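You operate a simulated robot arm through the tools that you are given. There is no shell and no other tool.

You run a simulated robot arm. Do the job below in one go: nothing can be reset, and whatever is moved stays where it is left.

JOB
Make a stirred lime tea in the blue cup, filled to its line.
Fine: juice of the lime in the press; cup on the small green tray; stir with the stirrer, back in its pot. Set down upright: what you pick out.

The check looks at the end state, three seconds after you hand in, the way a careful person would. Anything else that was tipped, shoved, dropped, spilled or broken makes it a failure.

ROBOT AND FRAMES
A 7-joint arm with a two-finger gripper, fixed in place. Base frame: the origin is on the floor under the middle of its stand, x ahead of it, y to its left, z up; the work surface is at about z = 66. Lengths are in cm, angles in rad, forces in N, time in s.
With the tool pointing down near the work surface it reaches from about 24 to 70 cm from the base axis. Its first joint turns from -1.152 to 1.152 rad. Payload 2.45 kg.
The TCP is the grasp point between the finger pads, 2.6 cm short of the fingertips. In the tool frame z runs along the fingers and y along their closing line. The gripper opens to 9.6 cm; its body begins 6.9 cm behind the TCP.
Orientation is that of the tool frame in the base frame, as a unit quaternion [x, y, z, w]. With the fingers straight down and closing along the base's y, the tool's x points along the base's -x, its y along +y and its z along -z.

CONTROLS
- The arm moves only by the tool step_arm. Its arguments are lists of equal length, an entry for each row: "delta_pos": the shift along the base's x, y, z in cm, a list of three; "turn": the turn, a rotation vector about the base's x, y, z in rad, a list of three; "claw": the closure, from 0 (fully open) to 1 (shut). In form: {"delta_pos": [[dx, dy, dz], ...], "turn": [[rx, ry, rz], ...], "claw": [claw, ...]}. A call has 1 to 20 rows; each row is the pose to reach, as a shift and turn from the pose commanded when the call began. A row lasts 0.2 s, in which the tool goes at most 5 cm and 0.15 rad; a call with a longer step from one row to the next is refused whole, and so is a gripper value outside its range. Where a pose cannot be reached the arm comes as near as it can. A force on the tool above 90 N (or 10 N above the force at the start of the call, whichever is more), or a blocked arm, ends the call early, and 0.2 s more pass. Each finger travels about 5 cm/s and halts on what it meets, pressing with about 39 N; the grip force reading is that of the motor and also rises with nothing between the fingers. The clock runs only during rows and for 0.2 s after the last one: add rows that repeat a pose to give the fingers time. The reply holds the time, the measured pose of the TCP, the force on the tool along the base axes, the opening and the grip force, in the units named above and with some noise, with the torque about the TCP (base axes, N m) and any sound that the robot's microphone picked up.
- Cameras (640 x 400 px; columns grow to the right, rows downward): "scene" is fixed at [16.86, -40.56, 141]; the picture's right is [0.67, -0.74, 0.00], its down [-0.52, -0.47, -0.71] and it looks along [0.53, 0.48, -0.70] (base axes); focal length 276 px, centre (320, 200). "wrist" rides on the gripper at [8.2, 0.3, -9.8] in the tool frame; the picture's right is [-0.04, 1.00, 0.00], its down [-0.73, -0.03, -0.68] and it looks along [-0.68, -0.03, 0.73] (tool axes); focal length 256 px, centre (320, 200). There is no depth. A picture from a camera that has moved, and an enlarged one, comes with that camera's place and axes in the base frame and with its lens.
- snapshot(camera): a new picture of that camera. It takes no simulated time.
- enlarge(camera, box): a new picture of the part [left, top, right, bottom] of that camera's present view, enlarged. It takes no simulated time.
- close_job(): hands the job in; it is judged then, once.

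Places have to be worked out from the pictures, the camera data and where the tool is seen. Open the gripper and draw the arm clear of the work before you hand the job in, unless the task says otherwise.

The tools are called as a command line: name --argument value ..., lists and objects as JSON in quotes. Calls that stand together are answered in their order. step_arm: Moves the arm, as the interface text tells. Its arguments: {"type":"object","properties":{"delta_pos":{"type":"array","items":{"type":"array","items":{"type":"number"}}},"turn":{"type":"array","items":{"type":"array","items":{"type":"number"}}},"claw":{"type":"array","items":{"type":"number"}}},"required":["delta_pos","turn","claw"]} The other tools are called the same way: snapshot (camera) takes a picture; enlarge (camera, box) takes an enlarged picture of a part of a camera's view; close_job () hands the job in.

At the start:

```text
time_s: 0.0
ee_pos: [46.77, 1.19, 117.7]
tcp_rot: [0.0, 1.0, 0.0, 0.0]
contact_force: [0.6, -0.7, 0.1]
torque: [0.0, 0.02, 0.0]
grip_width: 9.61
grasp_force: 0.2
```

scene: 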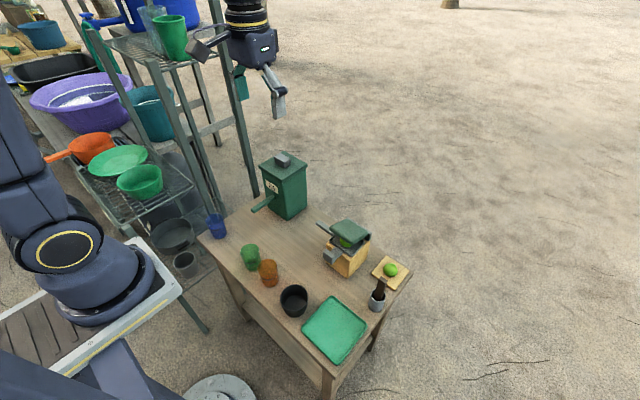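
wrist: 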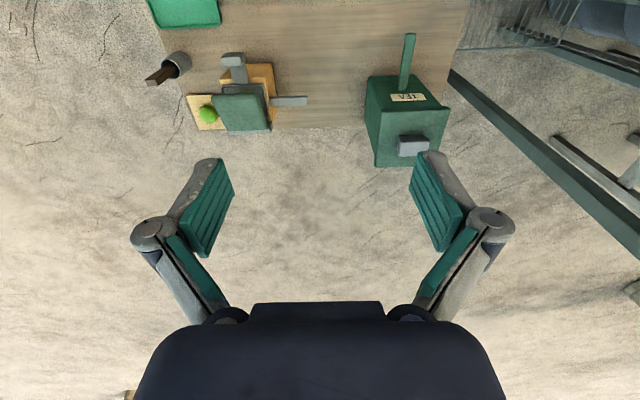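

The scene shows a table with a green tea dispenser, a press, a lime on a board, a stirrer pot, a green tray and cups (blue, green, orange, black). I'll enlarge the views to work out details.

enlarge --camera "scene" --box '[190, 140, 430, 290]'

enlarge --camera "scene" --box '[190, 220, 430, 370]'

enlarge --camera "scene" --box '[0, 0, 240, 150]'

enlarge --camera "wrist" --box '[120, 0, 480, 225]'

```text
2.67 times, centred on (310, 215) of scene
camera zoom: at [16.86, -40.56, 141.0], right [0.67, -0.74, 0.0], down [-0.52, -0.47, -0.71], along [0.53, 0.48, -0.7], focal length 737 px, centre (347, 160)
```

zoom: 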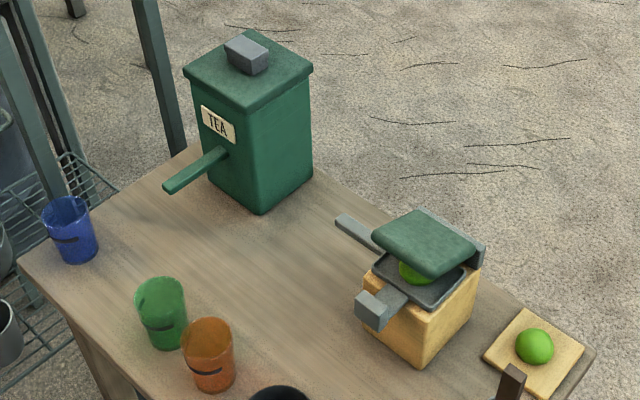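

```text
2.67 times, centred on (310, 295) of scene
camera zoom: at [16.86, -40.56, 141.0], right [0.67, -0.74, 0.0], down [-0.52, -0.47, -0.71], along [0.53, 0.48, -0.7], focal length 737 px, centre (347, -53)
```

zoom: 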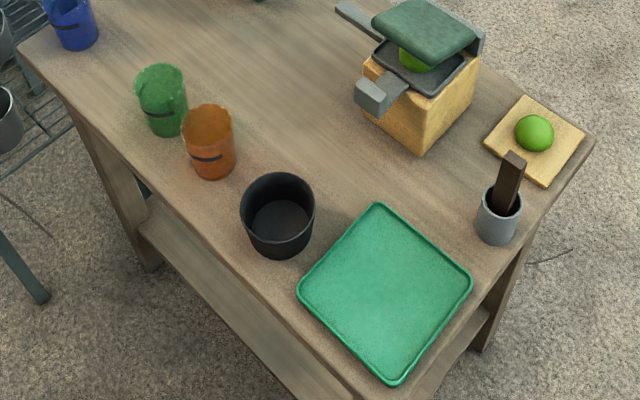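

```text
2.67 times, centred on (120, 75) of scene
camera zoom: at [16.86, -40.56, 141.0], right [0.67, -0.74, 0.0], down [-0.52, -0.47, -0.71], along [0.53, 0.48, -0.7], focal length 737 px, centre (853, 533)
```

zoom: 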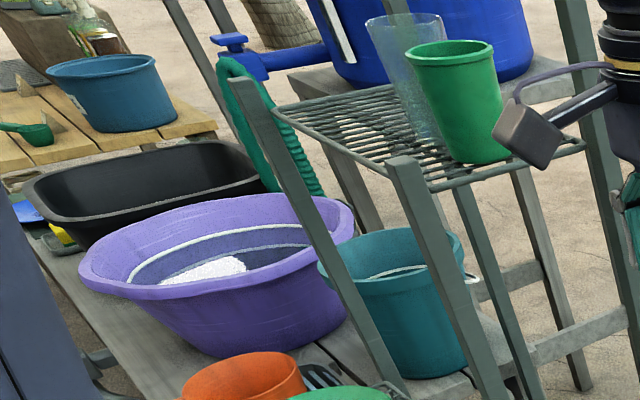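

```text
1.78 times, centred on (300, 112) of wrist
camera zoom: at [38.65, 1.58, 127.39], right [0.04, 1.0, 0.0], down [0.73, -0.03, 0.68], along [0.68, -0.03, -0.73], focal length 455 px, centre (356, 356)
```

zoom: 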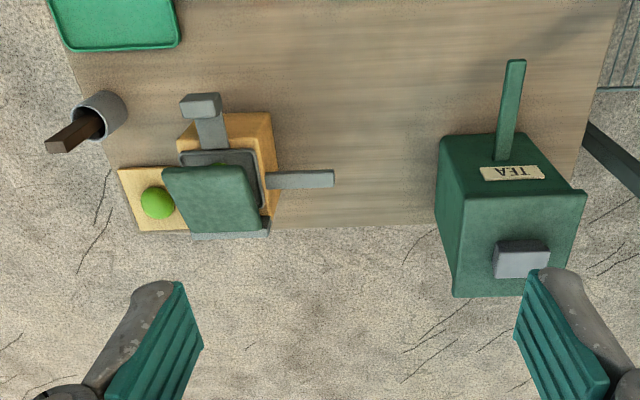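

The layout is roughly this: dispenser x57–69, y12–22; blue cup about (37, 24); tray centre about (40, -25). I'll move the arm back and down so the wrist camera can see the dispenser and press from the front.

step_arm --delta_pos '[[-3, 2, -3], [-6, 4, -6], [-9, 6, -9], [-12, 8, -12], [-14, 10, -15], [-14, 10, -17], [-14, 10, -17]]' --turn '[[0, 0, 0], [0, 0, 0], [0, 0, 0], [0, 0, 0], [0, 0, 0], [0, 0, 0], [0, 0, 0]]' --claw '[0, 0, 0, 0, 0, 0, 0]'

snapshot --camera "wrist"

snapshot --camera "scene"

```text
time_s: 1.6
ee_pos: [32.73, 11.35, 100.59]
tcp_rot: [0.0, 1.0, 0.0, 0.0]
contact_force: [0.3, 0.1, 0.2]
torque: [0.0, 0.0, 0.01]
grip_width: 9.59
grasp_force: 0.1
```

```text
taken
camera wrist: at [24.74, 11.63, 110.35], right [0.04, 1.0, 0.0], down [0.73, -0.03, 0.68], along [0.68, -0.03, -0.73], focal length 256 px, centre (320, 200)
```

wrist: 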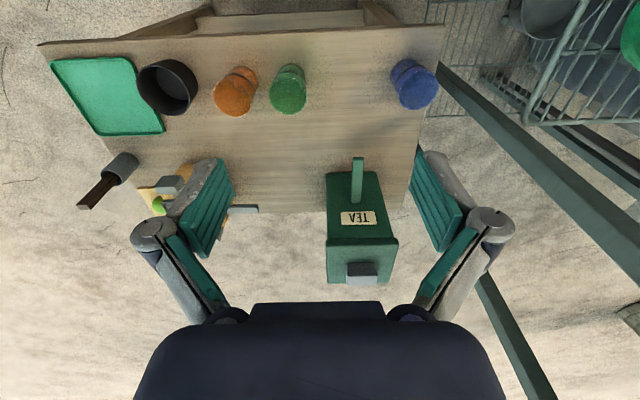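

```text
taken
```

scene: 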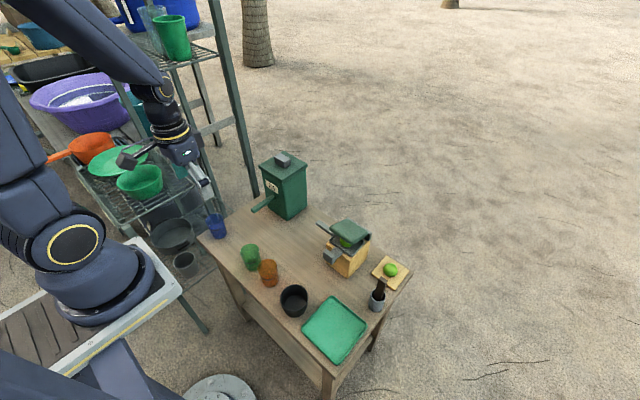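

The dispenser and cups are now visible. I'll enlarge them to see the details: the line marks, the spout, and whether the cups are upright.

enlarge --camera "wrist" --box '[300, 30, 460, 130]'

enlarge --camera "wrist" --box '[300, 140, 440, 300]'

enlarge --camera "scene" --box '[190, 200, 290, 290]'

enlarge --camera "scene" --box '[300, 200, 420, 320]'

enlarge --camera "scene" --box '[240, 140, 320, 230]'

```text
4.00 times, centred on (380, 80) of wrist
camera zoom: at [24.74, 11.63, 110.35], right [0.04, 1.0, 0.0], down [0.73, -0.03, 0.68], along [0.68, -0.03, -0.73], focal length 1024 px, centre (80, 680)
```

zoom: 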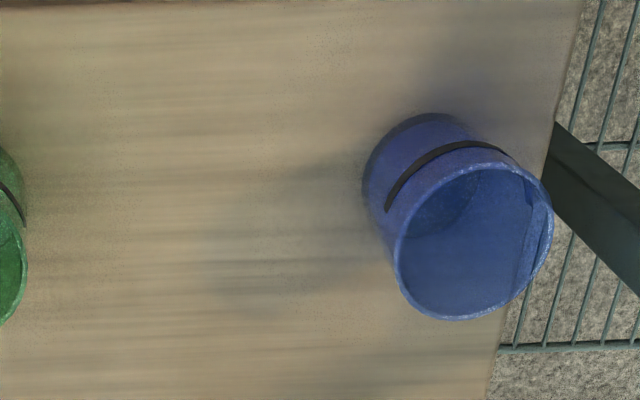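

```text
2.50 times, centred on (370, 220) of wrist
camera zoom: at [24.74, 11.63, 110.35], right [0.04, 1.0, 0.0], down [0.73, -0.03, 0.68], along [0.68, -0.03, -0.73], focal length 640 px, centre (195, 150)
```

zoom: 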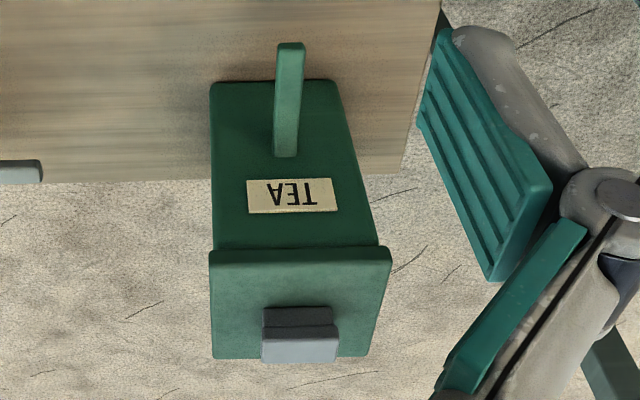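

```text
4.44 times, centred on (240, 245) of scene
camera zoom: at [16.86, -40.56, 141.0], right [0.67, -0.74, 0.0], down [-0.52, -0.47, -0.71], along [0.53, 0.48, -0.7], focal length 1229 px, centre (676, 0)
```

zoom: 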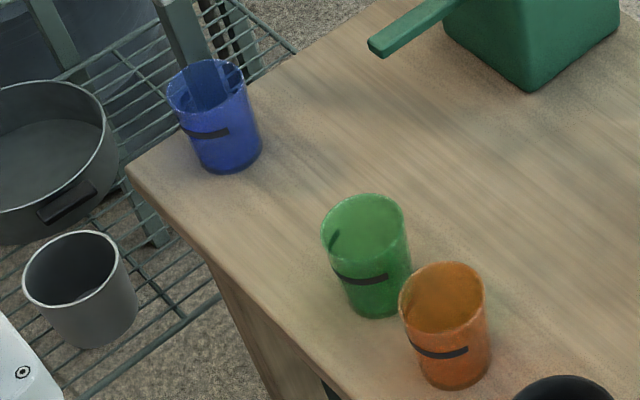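

```text
3.33 times, centred on (360, 260) of scene
camera zoom: at [16.86, -40.56, 141.0], right [0.67, -0.74, 0.0], down [-0.52, -0.47, -0.71], along [0.53, 0.48, -0.7], focal length 921 px, centre (187, 0)
```

zoom: 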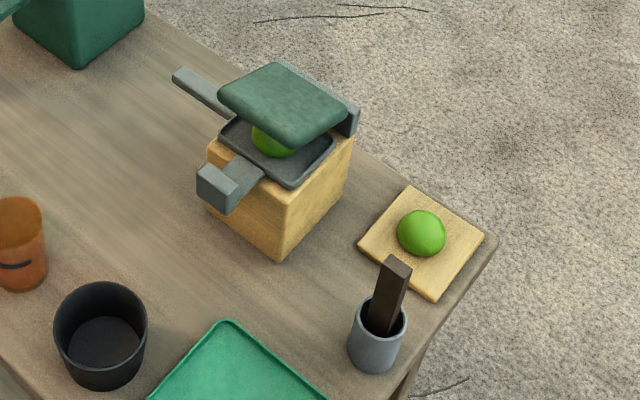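

```text
4.44 times, centred on (280, 185) of scene
camera zoom: at [16.86, -40.56, 141.0], right [0.67, -0.74, 0.0], down [-0.52, -0.47, -0.71], along [0.53, 0.48, -0.7], focal length 1229 px, centre (498, 267)
```

zoom: 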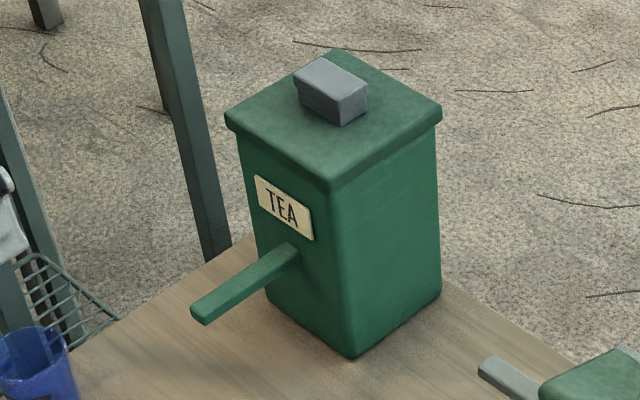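

The cups are upright, open and translucent, with a dark line band on the outside. The dispenser's green bar sits at about z 75 and has a grey block on top of the housing. I'll lower and tilt the wrist to look horizontally at the dispenser front and cup heights.

step_arm --delta_pos '[[1, 0.4, -2.6], [2, 0.8, -5.2], [3, 1.2, -7.8], [4, 1.6, -10.4], [5, 2, -13], [5.3, 2.5, -15], [5.3, 2.5, -15]]' --turn '[[0, -0.14, 0], [0, -0.28, 0], [0, -0.42, 0], [0, -0.56, 0], [0, -0.7, 0], [0, -0.82, 0], [0, -0.82, 0]]' --claw '[0, 0, 0, 0, 0, 0, 0]'

snapshot --camera "wrist"

snapshot --camera "scene"

```text
time_s: 3.2
ee_pos: [38.91, 14.81, 84.83]
tcp_rot: [0.001, 0.917, 0.0, 0.399]
contact_force: [0.3, -0.6, 0.3]
torque: [-0.03, 0.03, 0.0]
grip_width: 9.58
grasp_force: 0.1
out of reach, approached as far as the arm can: row 2, 3, 4, 5, 6, 7
```

```text
taken
camera wrist: at [26.22, 14.97, 85.5], right [0.03, 1.0, 0.03], down [0.0, -0.03, 1.0], along [1.0, -0.03, 0.0], focal length 256 px, centre (320, 200)
```

wrist: 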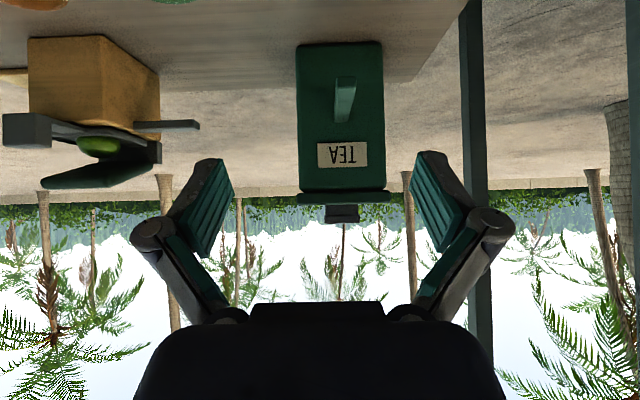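

```text
taken
```

scene: 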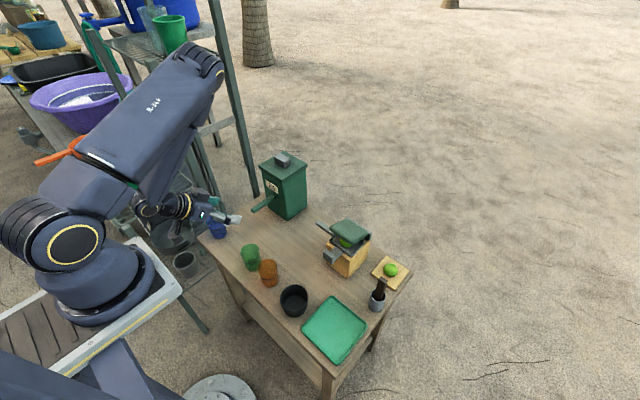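

This is a level view from z 85.5. I'll enlarge the dispenser and the press.

enlarge --camera "wrist" --box '[280, 20, 420, 240]'

enlarge --camera "wrist" --box '[0, 20, 220, 200]'

enlarge --camera "scene" --box '[190, 180, 270, 250]'

```text
1.82 times, centred on (350, 130) of wrist
camera zoom: at [26.22, 14.97, 85.5], right [0.03, 1.0, 0.03], down [0.0, -0.03, 1.0], along [1.0, -0.03, 0.0], focal length 465 px, centre (266, 327)
```

zoom: 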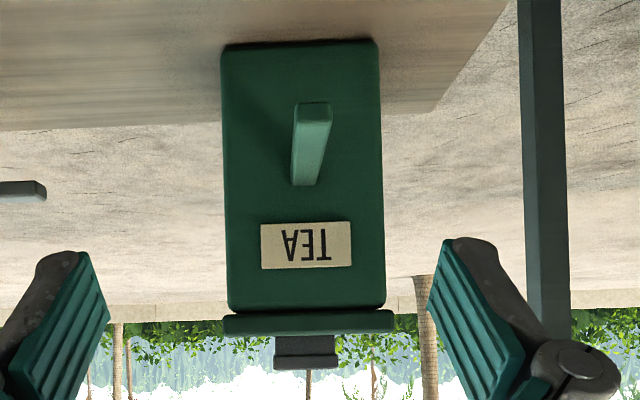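

```text
2.22 times, centred on (110, 110) of wrist
camera zoom: at [26.22, 14.97, 85.5], right [0.03, 1.0, 0.03], down [0.0, -0.03, 1.0], along [1.0, -0.03, 0.0], focal length 569 px, centre (787, 400)
```

zoom: 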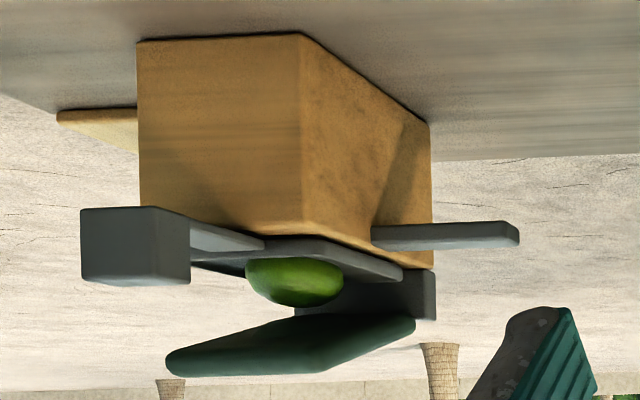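

```text
5.71 times, centred on (230, 215) of scene
camera zoom: at [16.86, -40.56, 141.0], right [0.67, -0.74, 0.0], down [-0.52, -0.47, -0.71], along [0.53, 0.48, -0.7], focal length 1580 px, centre (834, 114)
```

zoom: 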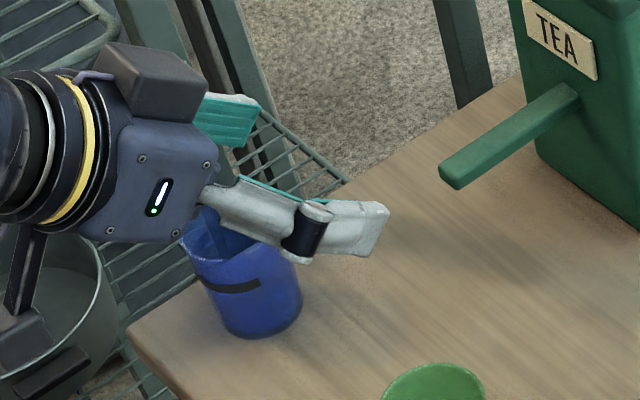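

From the level view, both machines have a horizontal bar spout centred on a face: tea at y≈16.9, x 48–57, underside z≈75; press on its +y side at x≈59, y -10 to -1.7. I'll get a closer look at the press mechanism.

step_arm --delta_pos '[[1, -1, 2], [2, -5, 3], [3, -9, 4], [4, -13, 5], [6, -16, 6], [8, -19, 6], [8, -19, 6]]' --turn '[[0, 0.05, 0], [0, 0.1, 0], [0, 0.15, 0], [0, 0.2, 0], [0, 0.25, 0], [0, 0.3, 0], [0, 0.3, 0]]' --claw '[0, 0, 0, 0, 0, 0, 0]'

snapshot --camera "wrist"

```text
time_s: 4.8
ee_pos: [46.99, -4.51, 90.82]
tcp_rot: [0.0, 0.967, 0.0, 0.257]
contact_force: [0.0, 0.2, -0.4]
torque: [0.01, -0.02, -0.01]
grip_width: 9.59
grasp_force: 0.1
out of reach, approached as far as the arm can: row 1, 2, 3, 4, 5
```

```text
taken
camera wrist: at [35.12, -4.13, 95.26], right [0.03, 1.0, 0.02], down [0.3, -0.03, 0.95], along [0.95, -0.03, -0.3], focal length 256 px, centre (320, 200)
```

wrist: 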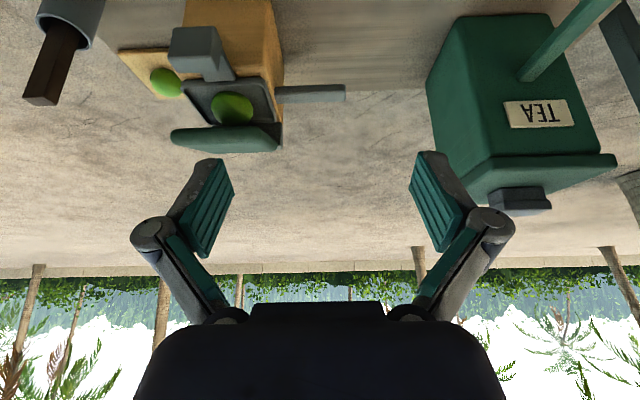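

enlarge --camera "wrist" --box '[110, 0, 360, 160]'

enlarge --camera "wrist" --box '[420, 0, 640, 220]'

enlarge --camera "wrist" --box '[0, 0, 160, 120]'

```text
2.50 times, centred on (235, 80) of wrist
camera zoom: at [35.12, -4.13, 95.26], right [0.03, 1.0, 0.02], down [0.3, -0.03, 0.95], along [0.95, -0.03, -0.3], focal length 640 px, centre (532, 500)
```

zoom: 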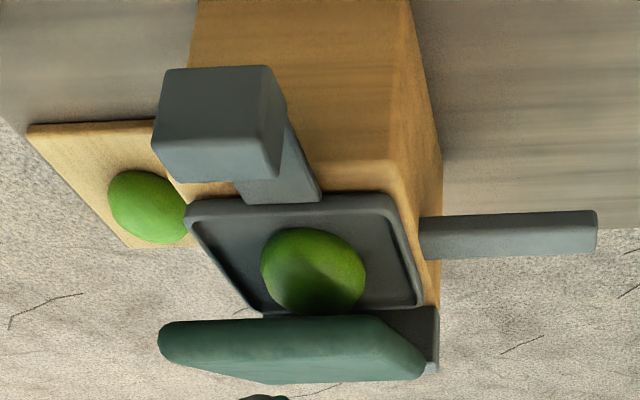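

```text
1.82 times, centred on (530, 110) of wrist
camera zoom: at [35.12, -4.13, 95.26], right [0.03, 1.0, 0.02], down [0.3, -0.03, 0.95], along [0.95, -0.03, -0.3], focal length 465 px, centre (-62, 364)
```

zoom: 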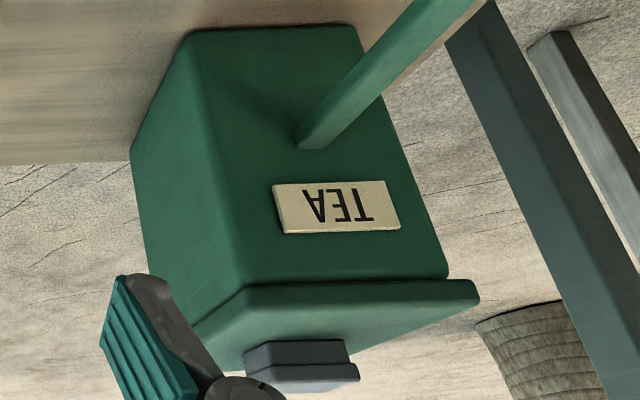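

```text
3.33 times, centred on (80, 60) of wrist
camera zoom: at [35.12, -4.13, 95.26], right [0.03, 1.0, 0.02], down [0.3, -0.03, 0.95], along [0.95, -0.03, -0.3], focal length 853 px, centre (1120, 667)
```

zoom: 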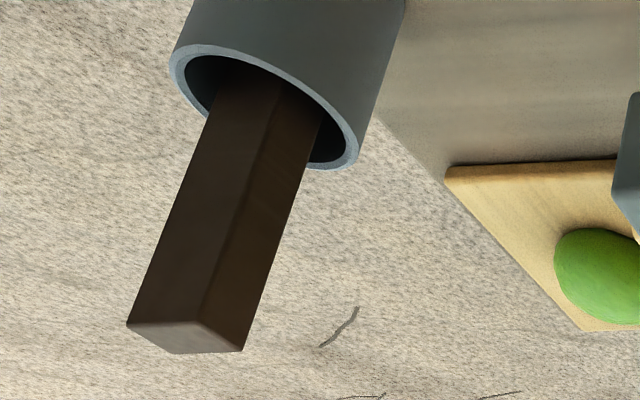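

The press has a tray holding the lime, a raised lid, a side bar, and an arm with a block at the front. I'll zoom hard on each part to tell spout from lever.

enlarge --camera "wrist" --box '[160, 15, 260, 85]'

enlarge --camera "wrist" --box '[250, 60, 360, 160]'

enlarge --camera "scene" --box '[310, 210, 380, 280]'

enlarge --camera "scene" --box '[245, 180, 295, 220]'

enlarge --camera "scene" --box '[265, 145, 305, 175]'

```text
5.71 times, centred on (210, 50) of wrist
camera zoom: at [35.12, -4.13, 95.26], right [0.03, 1.0, 0.02], down [0.3, -0.03, 0.95], along [0.95, -0.03, -0.3], focal length 1463 px, centre (949, 1057)
```

zoom: 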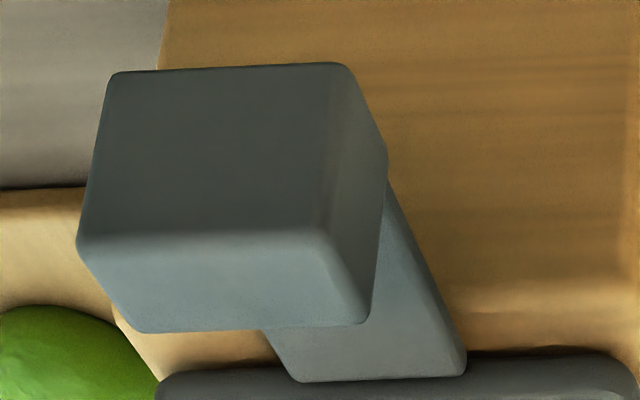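

```text
4.00 times, centred on (305, 110) of wrist
camera zoom: at [35.12, -4.13, 95.26], right [0.03, 1.0, 0.02], down [0.3, -0.03, 0.95], along [0.95, -0.03, -0.3], focal length 1024 px, centre (380, 560)
```

zoom: 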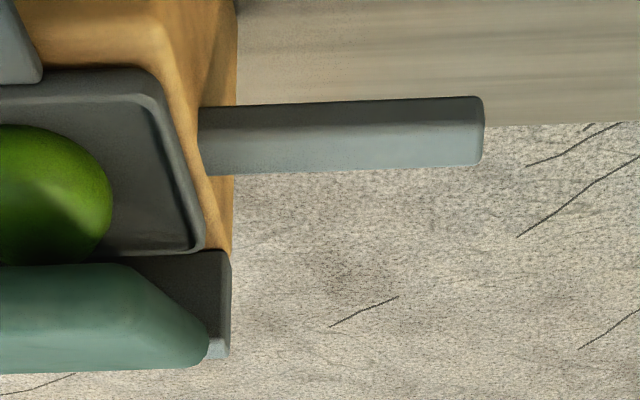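

```text
5.71 times, centred on (345, 245) of scene
camera zoom: at [16.85, -40.56, 141.0], right [0.67, -0.74, 0.0], down [-0.52, -0.47, -0.71], along [0.53, 0.48, -0.7], focal length 1580 px, centre (177, -57)
```

zoom: 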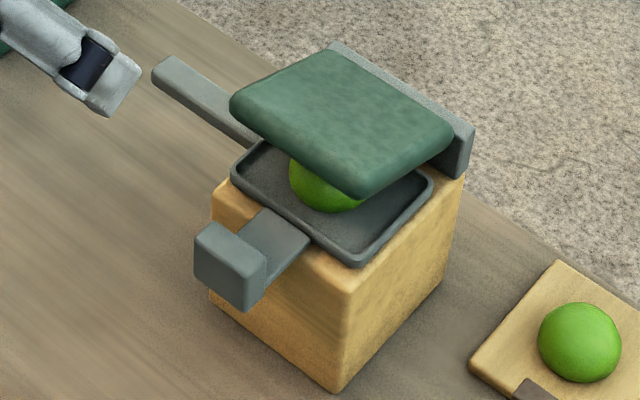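

```text
10.00 times, centred on (270, 200) of scene
camera zoom: at [16.85, -40.56, 141.0], right [0.67, -0.74, 0.0], down [-0.52, -0.47, -0.71], along [0.53, 0.48, -0.7], focal length 2764 px, centre (820, 200)
```

zoom: 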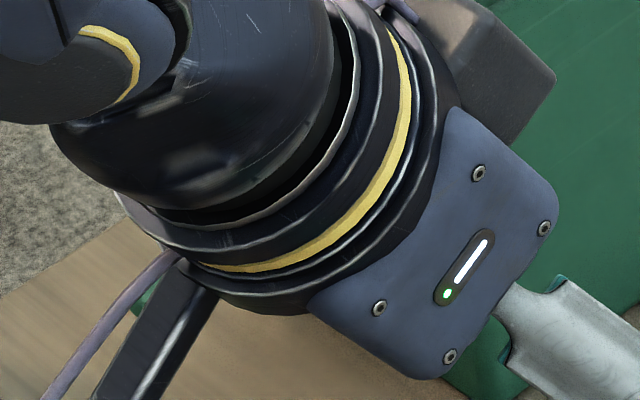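

```text
13.33 times, centred on (285, 160) of scene
camera zoom: at [16.85, -40.56, 141.0], right [0.67, -0.74, 0.0], down [-0.52, -0.47, -0.71], along [0.53, 0.48, -0.7], focal length 3686 px, centre (787, 733)
```

zoom: 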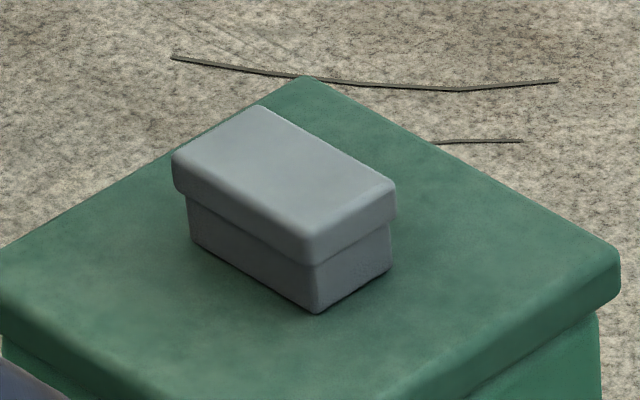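

The dispenser's top block is clearly a capped push button, so its bar is the spout. For the press I'll take a look from the +y side, swinging the wrist to see the bar's end face.

step_arm --delta_pos '[[0.8, 1.1, -1], [1.6, 2.2, -2.5], [2.5, 3.4, -4], [3.4, 4.6, -6], [4.3, 5.8, -8], [5.3, 6.8, -9.5], [5.3, 6.8, -9.5]]' --turn '[[-0.0187, -0.0476, -0.124], [-0.0375, -0.0952, -0.248], [-0.0562, -0.1428, -0.372], [-0.0749, -0.1904, -0.496], [-0.0937, -0.238, -0.62], [-0.1124, -0.2856, -0.744], [-0.1124, -0.2856, -0.744]]' --claw '[0, 0, 0, 0, 0, 0, 0]'

snapshot --camera "wrist"

snapshot --camera "scene"

```text
time_s: 6.4
ee_pos: [51.88, 2.49, 81.37]
tcp_rot: [0.336, 0.853, -0.146, 0.371]
contact_force: [-0.2, -0.2, 0.0]
torque: [-0.02, -0.04, 0.0]
grip_width: 9.62
grasp_force: 0.1
```

```text
taken
camera wrist: at [42.87, 11.37, 82.1], right [0.7, 0.71, 0.03], down [-0.02, -0.02, 1.0], along [0.71, -0.7, 0.0], focal length 256 px, centre (320, 200)
```

wrist: 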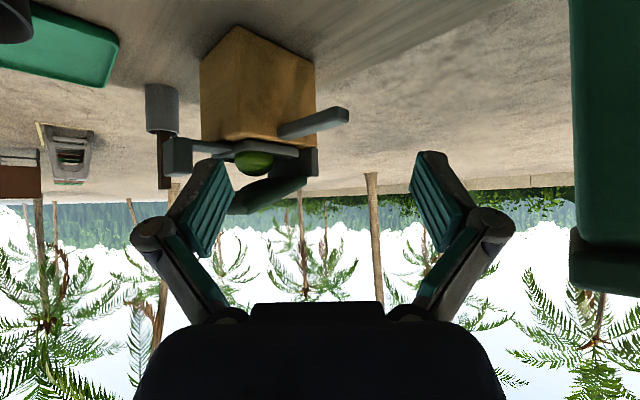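

```text
taken
```

scene: 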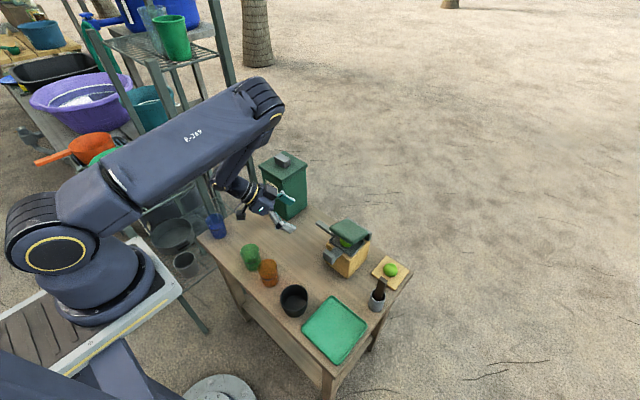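

enlarge --camera "wrist" --box '[150, 80, 360, 220]'

enlarge --camera "wrist" --box '[270, 90, 360, 150]'

```text
2.86 times, centred on (255, 150) of wrist
camera zoom: at [42.87, 11.37, 82.1], right [0.7, 0.71, 0.03], down [-0.02, -0.02, 1.0], along [0.71, -0.7, 0.0], focal length 731 px, centre (506, 343)
```

zoom: 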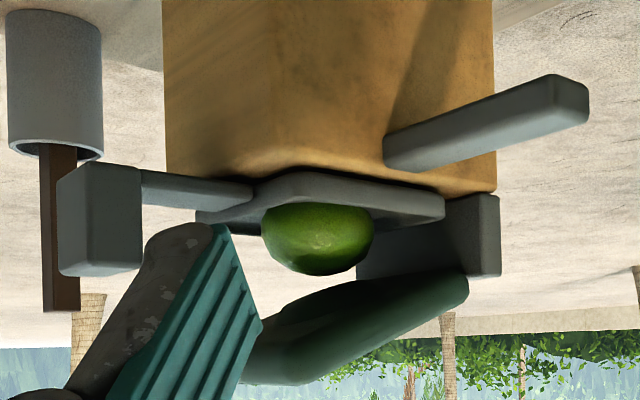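

```text
6.67 times, centred on (315, 120) of wrist
camera zoom: at [42.87, 11.37, 82.1], right [0.7, 0.71, 0.03], down [-0.02, -0.02, 1.0], along [0.71, -0.7, 0.0], focal length 1707 px, centre (353, 733)
```

zoom: 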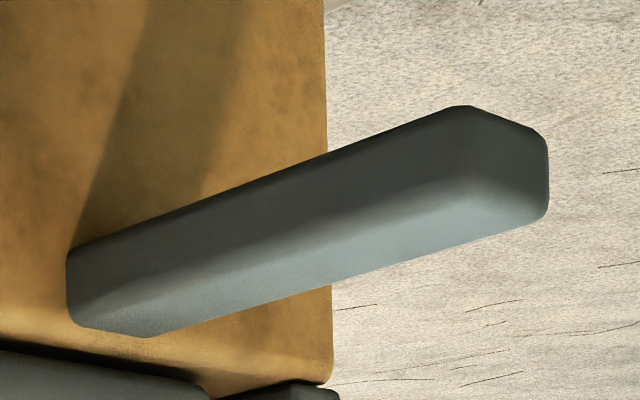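

The bar is a plain box set in the wood, like the tea spout, with its end at about (59.5, -2.0) and underside about z 74.5. Cup clearance is critical, so I'll zoom on the cups to measure their heights precisely.

enlarge --camera "scene" --box '[200, 205, 232, 245]'

enlarge --camera "scene" --box '[235, 235, 285, 295]'

enlarge --camera "scene" --box '[240, 180, 310, 225]'

```text
10.00 times, centred on (216, 225) of scene
camera zoom: at [16.86, -40.56, 141.0], right [0.67, -0.74, 0.0], down [-0.52, -0.47, -0.71], along [0.53, 0.48, -0.7], focal length 2764 px, centre (1360, -50)
```

zoom: 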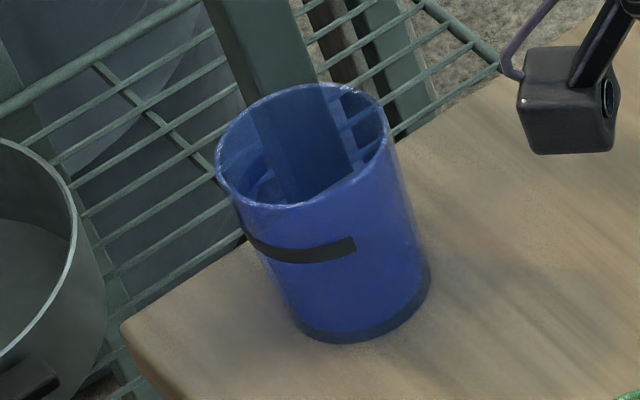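

```text
6.67 times, centred on (260, 265) of scene
camera zoom: at [16.86, -40.56, 141.0], right [0.67, -0.74, 0.0], down [-0.52, -0.47, -0.71], along [0.53, 0.48, -0.7], focal length 1843 px, centre (720, -233)
```

zoom: 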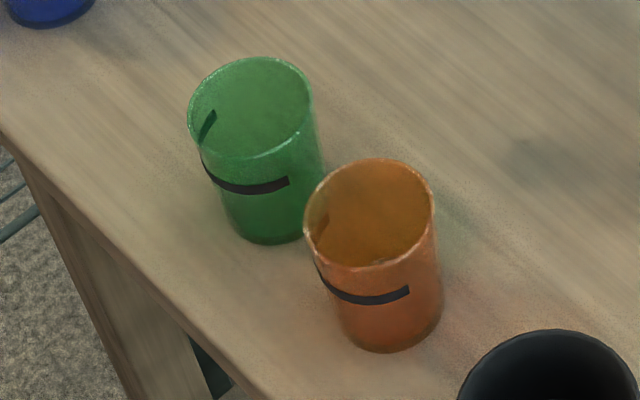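

```text
8.89 times, centred on (275, 202) of scene
camera zoom: at [16.86, -40.56, 141.0], right [0.67, -0.74, 0.0], down [-0.52, -0.47, -0.71], along [0.53, 0.48, -0.7], focal length 2457 px, centre (720, 178)
```

zoom: 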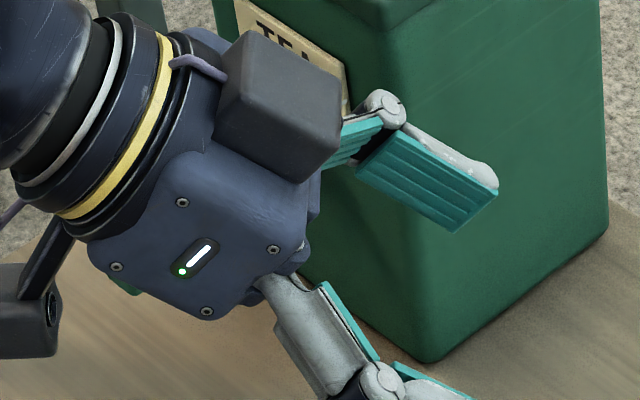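

Measured from the zoom, the blue cup is at about (37.7, 24.5), rim z ≈ 73.3, rim diameter 5.8, and its line is about 2.4 cm below the rim, so it fits under the spouts. A rack post stands at about (40, 33). I'll straighten the tool to vertical and go above the cup area.

step_arm --delta_pos '[[-1, 0.5, 2.5], [-2, 1.5, 5], [-3.5, 3, 7.5], [-5, 5, 10], [-6.5, 7, 12], [-8, 9, 14], [-9, 10.5, 15], [-10, 12, 15], [-10, 12, 15]]' --turn '[[0.0384, 0.0975, 0.0884], [0.0768, 0.195, 0.1768], [0.1151, 0.2925, 0.2651], [0.1535, 0.39, 0.3535], [0.1919, 0.4875, 0.4419], [0.2303, 0.585, 0.5303], [0.2686, 0.6825, 0.6186], [0.307, 0.78, 0.707], [0.307, 0.78, 0.707]]' --claw '[0, 0, 0, 0, 0, 0, 0, 0, 0]'

```text
time_s: 8.4
ee_pos: [41.94, 14.39, 96.34]
tcp_rot: [-0.001, 1.0, 0.001, 0.0]
contact_force: [-1.0, 0.2, 0.7]
torque: [-0.02, 0.02, 0.02]
grip_width: 9.6
grasp_force: 0.1
```

step_arm --delta_pos '[[-0.7, 1.5, -1], [-1.4, 3, -2], [-2.1, 5, -3], [-2.8, 7, -4], [-3.5, 8.5, -5], [-4.2, 10.1, -6], [-4.2, 10.1, -6]]' --turn '[[0, 0, 0.131], [0, 0, 0.262], [0, 0, 0.393], [0, 0, 0.524], [0, 0, 0.655], [0, 0, 0.785], [0, 0, 0.785]]' --claw '[0, 0, 0, 0, 0, 0, 0]'

snapshot --camera "wrist"

snapshot --camera "scene"

```text
time_s: 10.0
ee_pos: [37.87, 24.89, 90.34]
tcp_rot: [-0.384, 0.923, 0.0, 0.0]
contact_force: [-0.5, -0.6, -0.5]
torque: [0.03, -0.04, 0.0]
grip_width: 9.61
grasp_force: 0.1
```

```text
taken
camera wrist: at [31.92, 19.2, 100.06], right [-0.68, 0.73, 0.0], down [0.54, 0.5, 0.68], along [0.5, 0.46, -0.73], focal length 256 px, centre (320, 200)
```

wrist: 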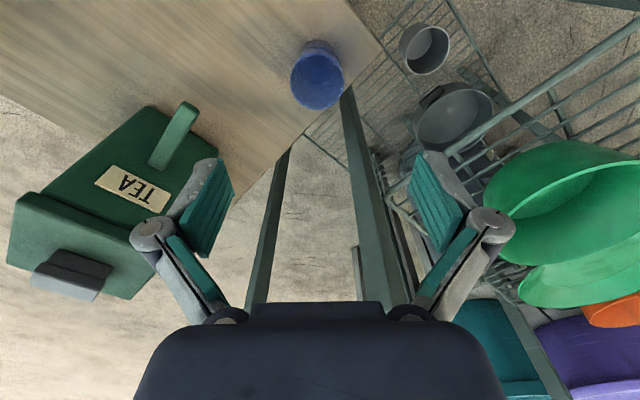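

```text
taken
```

scene: 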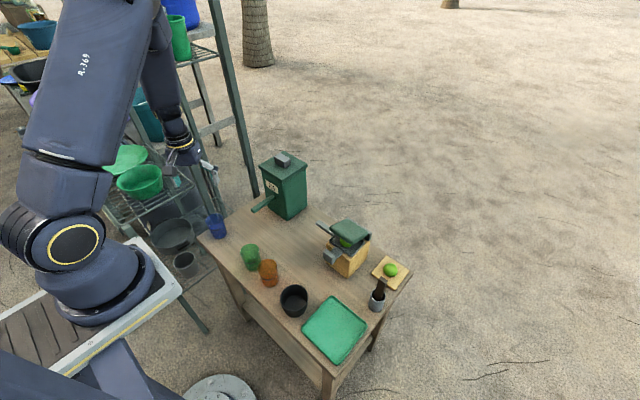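

The gripper is above the cup with a few cm of clearance to the rack. I'll zoom on the cup to refine its centre.

enlarge --camera "wrist" --box '[276, 25, 364, 125]'

```text
4.00 times, centred on (320, 75) of wrist
camera zoom: at [31.92, 19.2, 100.06], right [-0.68, 0.73, 0.0], down [0.54, 0.5, 0.68], along [0.5, 0.46, -0.73], focal length 1024 px, centre (320, 700)
```

zoom: 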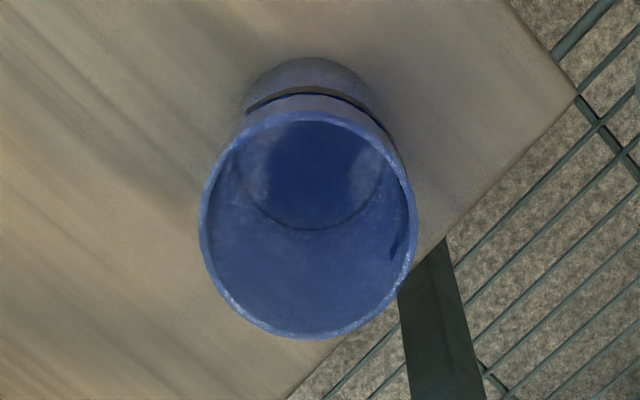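

The cup centre resolves to about (38.5, 25.0), so I'll descend around it, still open, with TCP at z≈70.3.

step_arm --delta_pos '[[0.6, 0.15, -4], [0.6, 0.15, -8], [0.6, 0.15, -12], [0.6, 0.15, -15.5], [0.6, 0.15, -18], [0.6, 0.15, -20], [0.6, 0.15, -20]]' --turn '[[0, 0, 0], [0, 0, 0], [0, 0, 0], [0, 0, 0], [0, 0, 0], [0, 0, 0], [0, 0, 0]]' --claw '[0, 0, 0, 0, 0, 0, 0]'

snapshot --camera "wrist"

enlarge --camera "scene" --box '[170, 160, 270, 250]'

```text
time_s: 11.6
ee_pos: [38.36, 24.97, 70.39]
tcp_rot: [-0.384, 0.924, 0.0, 0.0]
contact_force: [0.3, -0.1, -0.7]
torque: [0.0, -0.01, 0.02]
grip_width: 9.59
grasp_force: 0.1
```

```text
taken
camera wrist: at [32.42, 19.34, 80.14], right [-0.68, 0.73, 0.0], down [0.54, 0.5, 0.68], along [0.5, 0.46, -0.73], focal length 256 px, centre (320, 200)
```

wrist: 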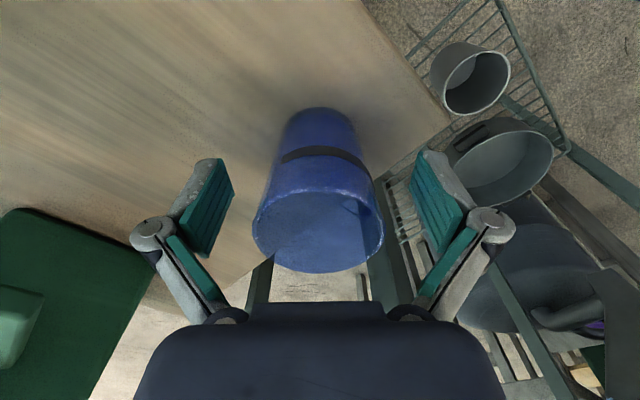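

```text
4.44 times, centred on (220, 205) of scene
camera zoom: at [16.86, -40.56, 141.0], right [0.67, -0.74, 0.0], down [-0.52, -0.47, -0.71], along [0.53, 0.48, -0.7], focal length 1229 px, centre (764, 178)
```

zoom: 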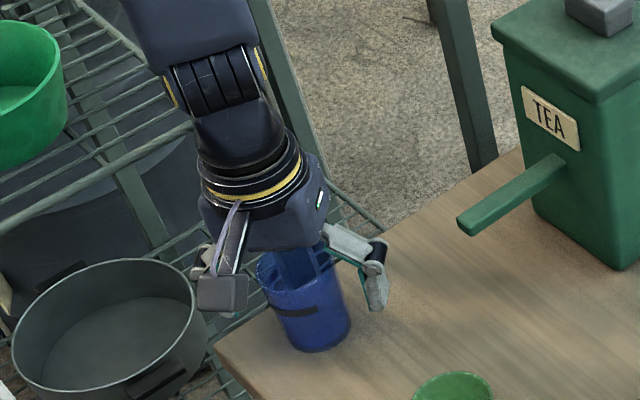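

The cup is centred between the fingers. Closing gently on it now.

step_arm --delta_pos '[[0, 0, 0], [0, 0, 0], [0, 0, 0], [0, 0, 0], [0, 0, 0]]' --turn '[[0, 0, 0], [0, 0, 0], [0, 0, 0], [0, 0, 0], [0, 0, 0]]' --claw '[0.25, 0.4, 0.5, 0.55, 0.55]'

snapshot --camera "wrist"

```text
time_s: 12.8
ee_pos: [38.36, 24.93, 70.48]
tcp_rot: [-0.383, 0.924, 0.0, 0.0]
contact_force: [0.1, -0.7, 2.4]
torque: [0.03, 0.01, 0.0]
grip_width: 4.99
grasp_force: 39.1
```

```text
taken
camera wrist: at [32.42, 19.35, 80.18], right [-0.68, 0.73, 0.0], down [0.54, 0.5, 0.68], along [0.5, 0.46, -0.73], focal length 256 px, centre (320, 200)
```

wrist: 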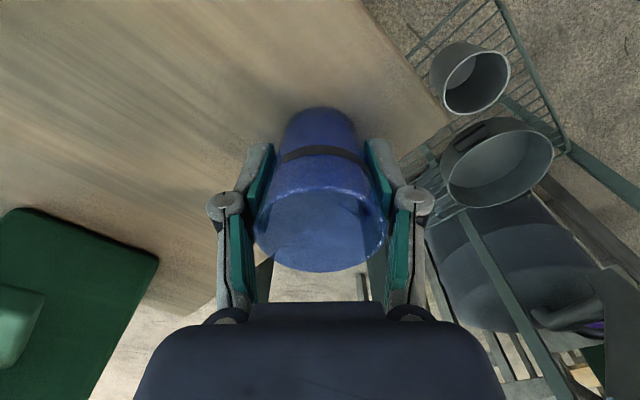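

The grip holds at 5.0 cm. I'll lift and carry the cup toward a free spot in front of the press bar, turning the gripper to yaw about -75°.

step_arm --delta_pos '[[0, 0, 3], [0, 0, 7.5], [0, 0, 12], [0.8, -1.6, 13.5], [1.6, -3.2, 13.5], [2.4, -4.8, 13.5], [3.2, -6.4, 13.5], [4, -8, 13.5], [4.7, -9.6, 13.5], [5.5, -11.2, 13.5], [6.3, -12.8, 13.5], [7.1, -14.4, 13.5], [7.9, -16, 13.5], [8.7, -17.6, 13.5], [9.4, -19.2, 13.5], [10.2, -20.8, 13.5], [11, -22.3, 13.5], [11.6, -23.4, 13.5], [11.6, -23.4, 13.5]]' --turn '[[0, 0, 0], [0, 0, 0], [0, 0, 0], [0, 0, -0.14], [0, 0, -0.28], [0, 0, -0.42], [0, 0, -0.56], [0, 0, -0.7], [0, 0, -0.84], [0, 0, -0.98], [0, 0, -1.12], [0, 0, -1.26], [0, 0, -1.4], [0, 0, -1.54], [0, 0, -1.68], [0, 0, -1.82], [0, 0, -1.96], [0, 0, -2.094], [0, 0, -2.094]]' --claw '[0.55, 0.55, 0.55, 0.55, 0.55, 0.55, 0.55, 0.55, 0.55, 0.55, 0.55, 0.55, 0.55, 0.55, 0.55, 0.55, 0.55, 0.55, 0.55]'

snapshot --camera "wrist"

snapshot --camera "scene"

```text
time_s: 16.8
ee_pos: [50.13, 1.39, 83.9]
tcp_rot: [0.61, 0.793, 0.0, 0.0]
contact_force: [0.9, -0.9, -1.1]
torque: [0.02, 0.0, 0.04]
grip_width: 4.92
grasp_force: 39.4
```

```text
taken
camera wrist: at [48.47, 9.32, 93.69], right [0.98, 0.22, 0.0], down [0.16, -0.72, 0.68], along [0.15, -0.66, -0.73], focal length 256 px, centre (320, 200)
```

wrist: 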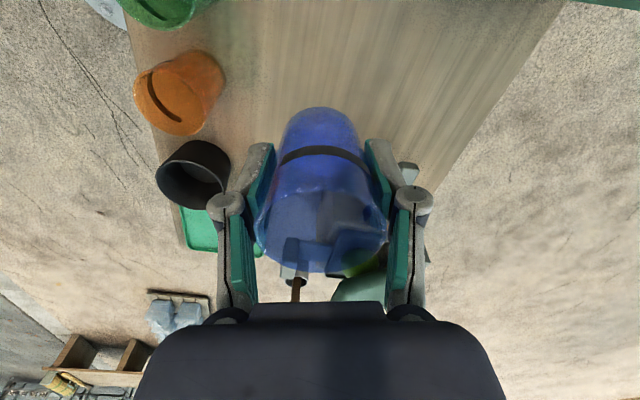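

```text
taken
```

scene: 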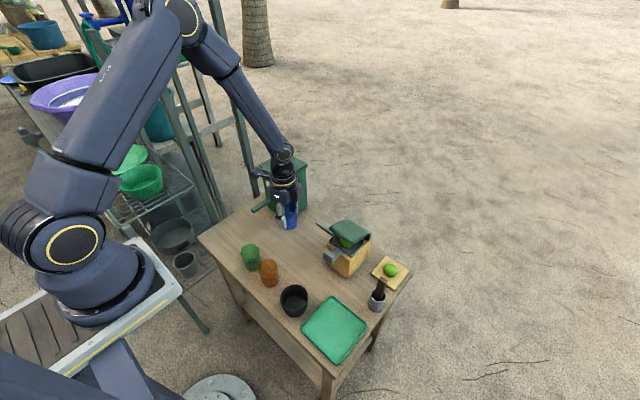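

The cup is held firmly at about (50, 1.4). From my measurements, the press bar spans x≈57.9–59.8 and ends at y≈-1.9. I'll lower the cup at (53.5, 0), just above the table, before sliding it under the bar end.

step_arm --delta_pos '[[1, -0.5, -1], [2.4, -1, -4], [3.4, -1.4, -8], [3.4, -1.4, -11], [3.4, -1.4, -12.8], [3.4, -1.4, -12.8]]' --turn '[[0, 0, 0], [0, 0, 0], [0, 0, 0], [0, 0, 0], [0, 0, 0], [0, 0, 0]]' --claw '[0.55, 0.55, 0.55, 0.55, 0.55, 0.55]'

enlarge --camera "scene" --box '[260, 190, 380, 280]'

snapshot --camera "wrist"

```text
time_s: 18.2
ee_pos: [53.61, 0.08, 71.13]
tcp_rot: [0.608, 0.794, 0.0, 0.0]
contact_force: [-0.4, 0.2, -0.6]
torque: [0.0, -0.04, 0.0]
grip_width: 4.93
grasp_force: 38.8
```

```text
4.44 times, centred on (320, 235) of scene
camera zoom: at [16.86, -40.56, 141.0], right [0.67, -0.74, 0.0], down [-0.52, -0.47, -0.71], along [0.53, 0.48, -0.7], focal length 1229 px, centre (320, 44)
```

zoom: 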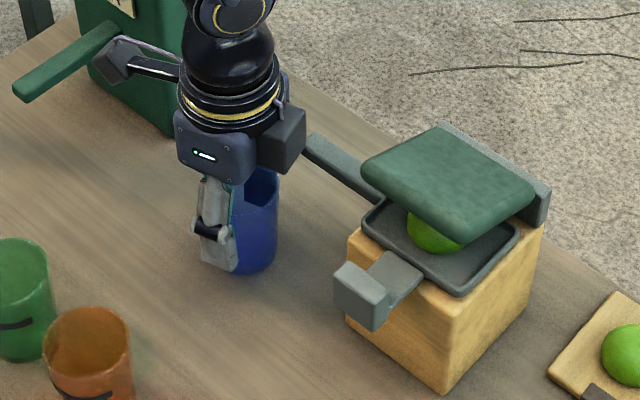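

```text
taken
camera wrist: at [51.91, 7.92, 80.85], right [0.98, 0.22, 0.0], down [0.16, -0.72, 0.68], along [0.15, -0.66, -0.73], focal length 256 px, centre (320, 200)
```

wrist: 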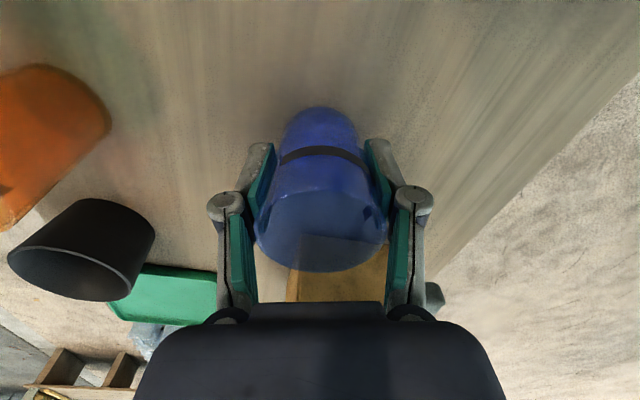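

The cup hovers about 0.7 cm above the table. A dark box on the gripper's far side could come near the lid, so I'll zoom to measure it before sliding.

enlarge --camera "scene" --box '[280, 190, 350, 250]'

```text
6.67 times, centred on (315, 220) of scene
camera zoom: at [16.86, -40.56, 141.0], right [0.67, -0.74, 0.0], down [-0.52, -0.47, -0.71], along [0.53, 0.48, -0.7], focal length 1843 px, centre (353, 67)
```

zoom: 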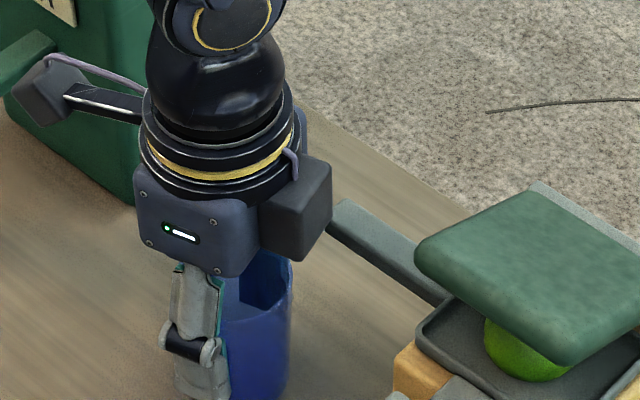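

The box protrudes only 4.3 cm with its underside at z 78, so it clears the bar (top 76) and the lid edge. I'll slide the cup +x, then -y under the bar end.

step_arm --delta_pos '[[1, 0, -0.35], [2.5, 0, -0.35], [4, 0, -0.35], [5.2, 0, -0.35], [5.2, -0.7, -0.35], [5.2, -1.4, -0.35], [5.2, -2.1, -0.35], [5.2, -2.75, -0.35], [5.2, -2.75, -0.35]]' --turn '[[0, 0, 0], [0, 0, 0], [0, 0, 0], [0, 0, 0], [0, 0, 0], [0, 0, 0], [0, 0, 0], [0, 0, 0], [0, 0, 0]]' --claw '[0.55, 0.55, 0.55, 0.55, 0.55, 0.55, 0.55, 0.55, 0.55]'

enlarge --camera "scene" --box '[280, 190, 380, 270]'

snapshot --camera "wrist"

```text
time_s: 20.2
ee_pos: [58.63, -2.82, 70.88]
tcp_rot: [0.607, 0.794, 0.001, 0.0]
contact_force: [-0.4, 0.0, -0.6]
torque: [-0.02, 0.05, 0.0]
grip_width: 4.91
grasp_force: 38.5
```

```text
5.00 times, centred on (330, 230) of scene
camera zoom: at [16.86, -40.56, 141.0], right [0.67, -0.74, 0.0], down [-0.52, -0.47, -0.71], along [0.53, 0.48, -0.7], focal length 1382 px, centre (270, 50)
```

zoom: 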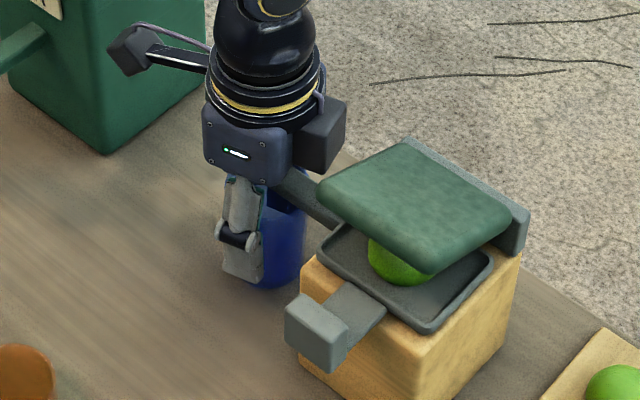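

```text
taken
camera wrist: at [56.93, 5.16, 80.56], right [0.98, 0.22, 0.0], down [0.16, -0.72, 0.68], along [0.15, -0.66, -0.73], focal length 256 px, centre (320, 200)
```

wrist: 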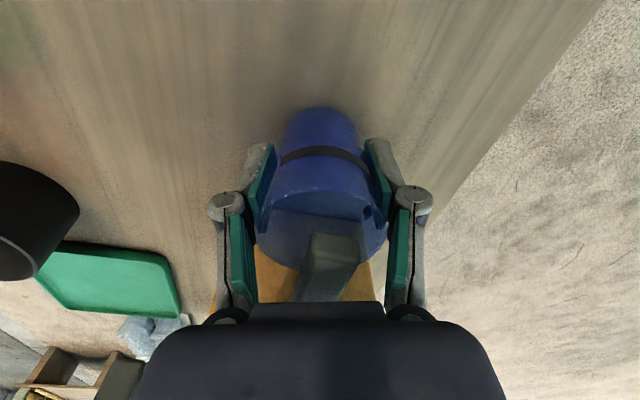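

The bar end now sits over the cup opening. I'll enlarge to check centring.

enlarge --camera "wrist" --box '[230, 160, 410, 310]'

```text
2.67 times, centred on (320, 235) of wrist
camera zoom: at [56.93, 5.16, 80.56], right [0.98, 0.22, 0.0], down [0.16, -0.72, 0.68], along [0.15, -0.66, -0.73], focal length 683 px, centre (320, 107)
```

zoom: 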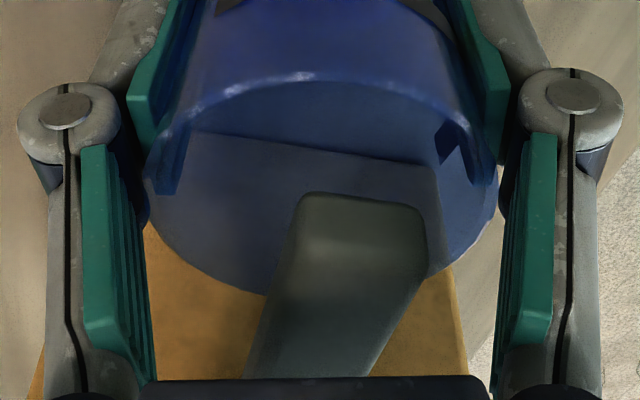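

The bar end is at about (59.1, -1.8), roughly 1 cm off the cup centre. I'll shift the cup (+0.3, +0.4) to centre it, then set it on the table.

step_arm --delta_pos '[[0.3, 0.4, 0], [0.3, 0.4, -0.2], [0.3, 0.4, -0.4], [0.3, 0.4, -0.45]]' --turn '[[0, 0, 0], [0, 0, 0], [0, 0, 0], [0, 0, 0]]' --claw '[0.55, 0.55, 0.55, 0.55]'

```text
time_s: 21.2
ee_pos: [59.09, -2.37, 70.34]
tcp_rot: [0.608, 0.794, 0.001, 0.0]
contact_force: [-6.0, 1.7, 21.8]
torque: [0.09, 0.27, -0.01]
grip_width: 4.91
grasp_force: 39.0
```

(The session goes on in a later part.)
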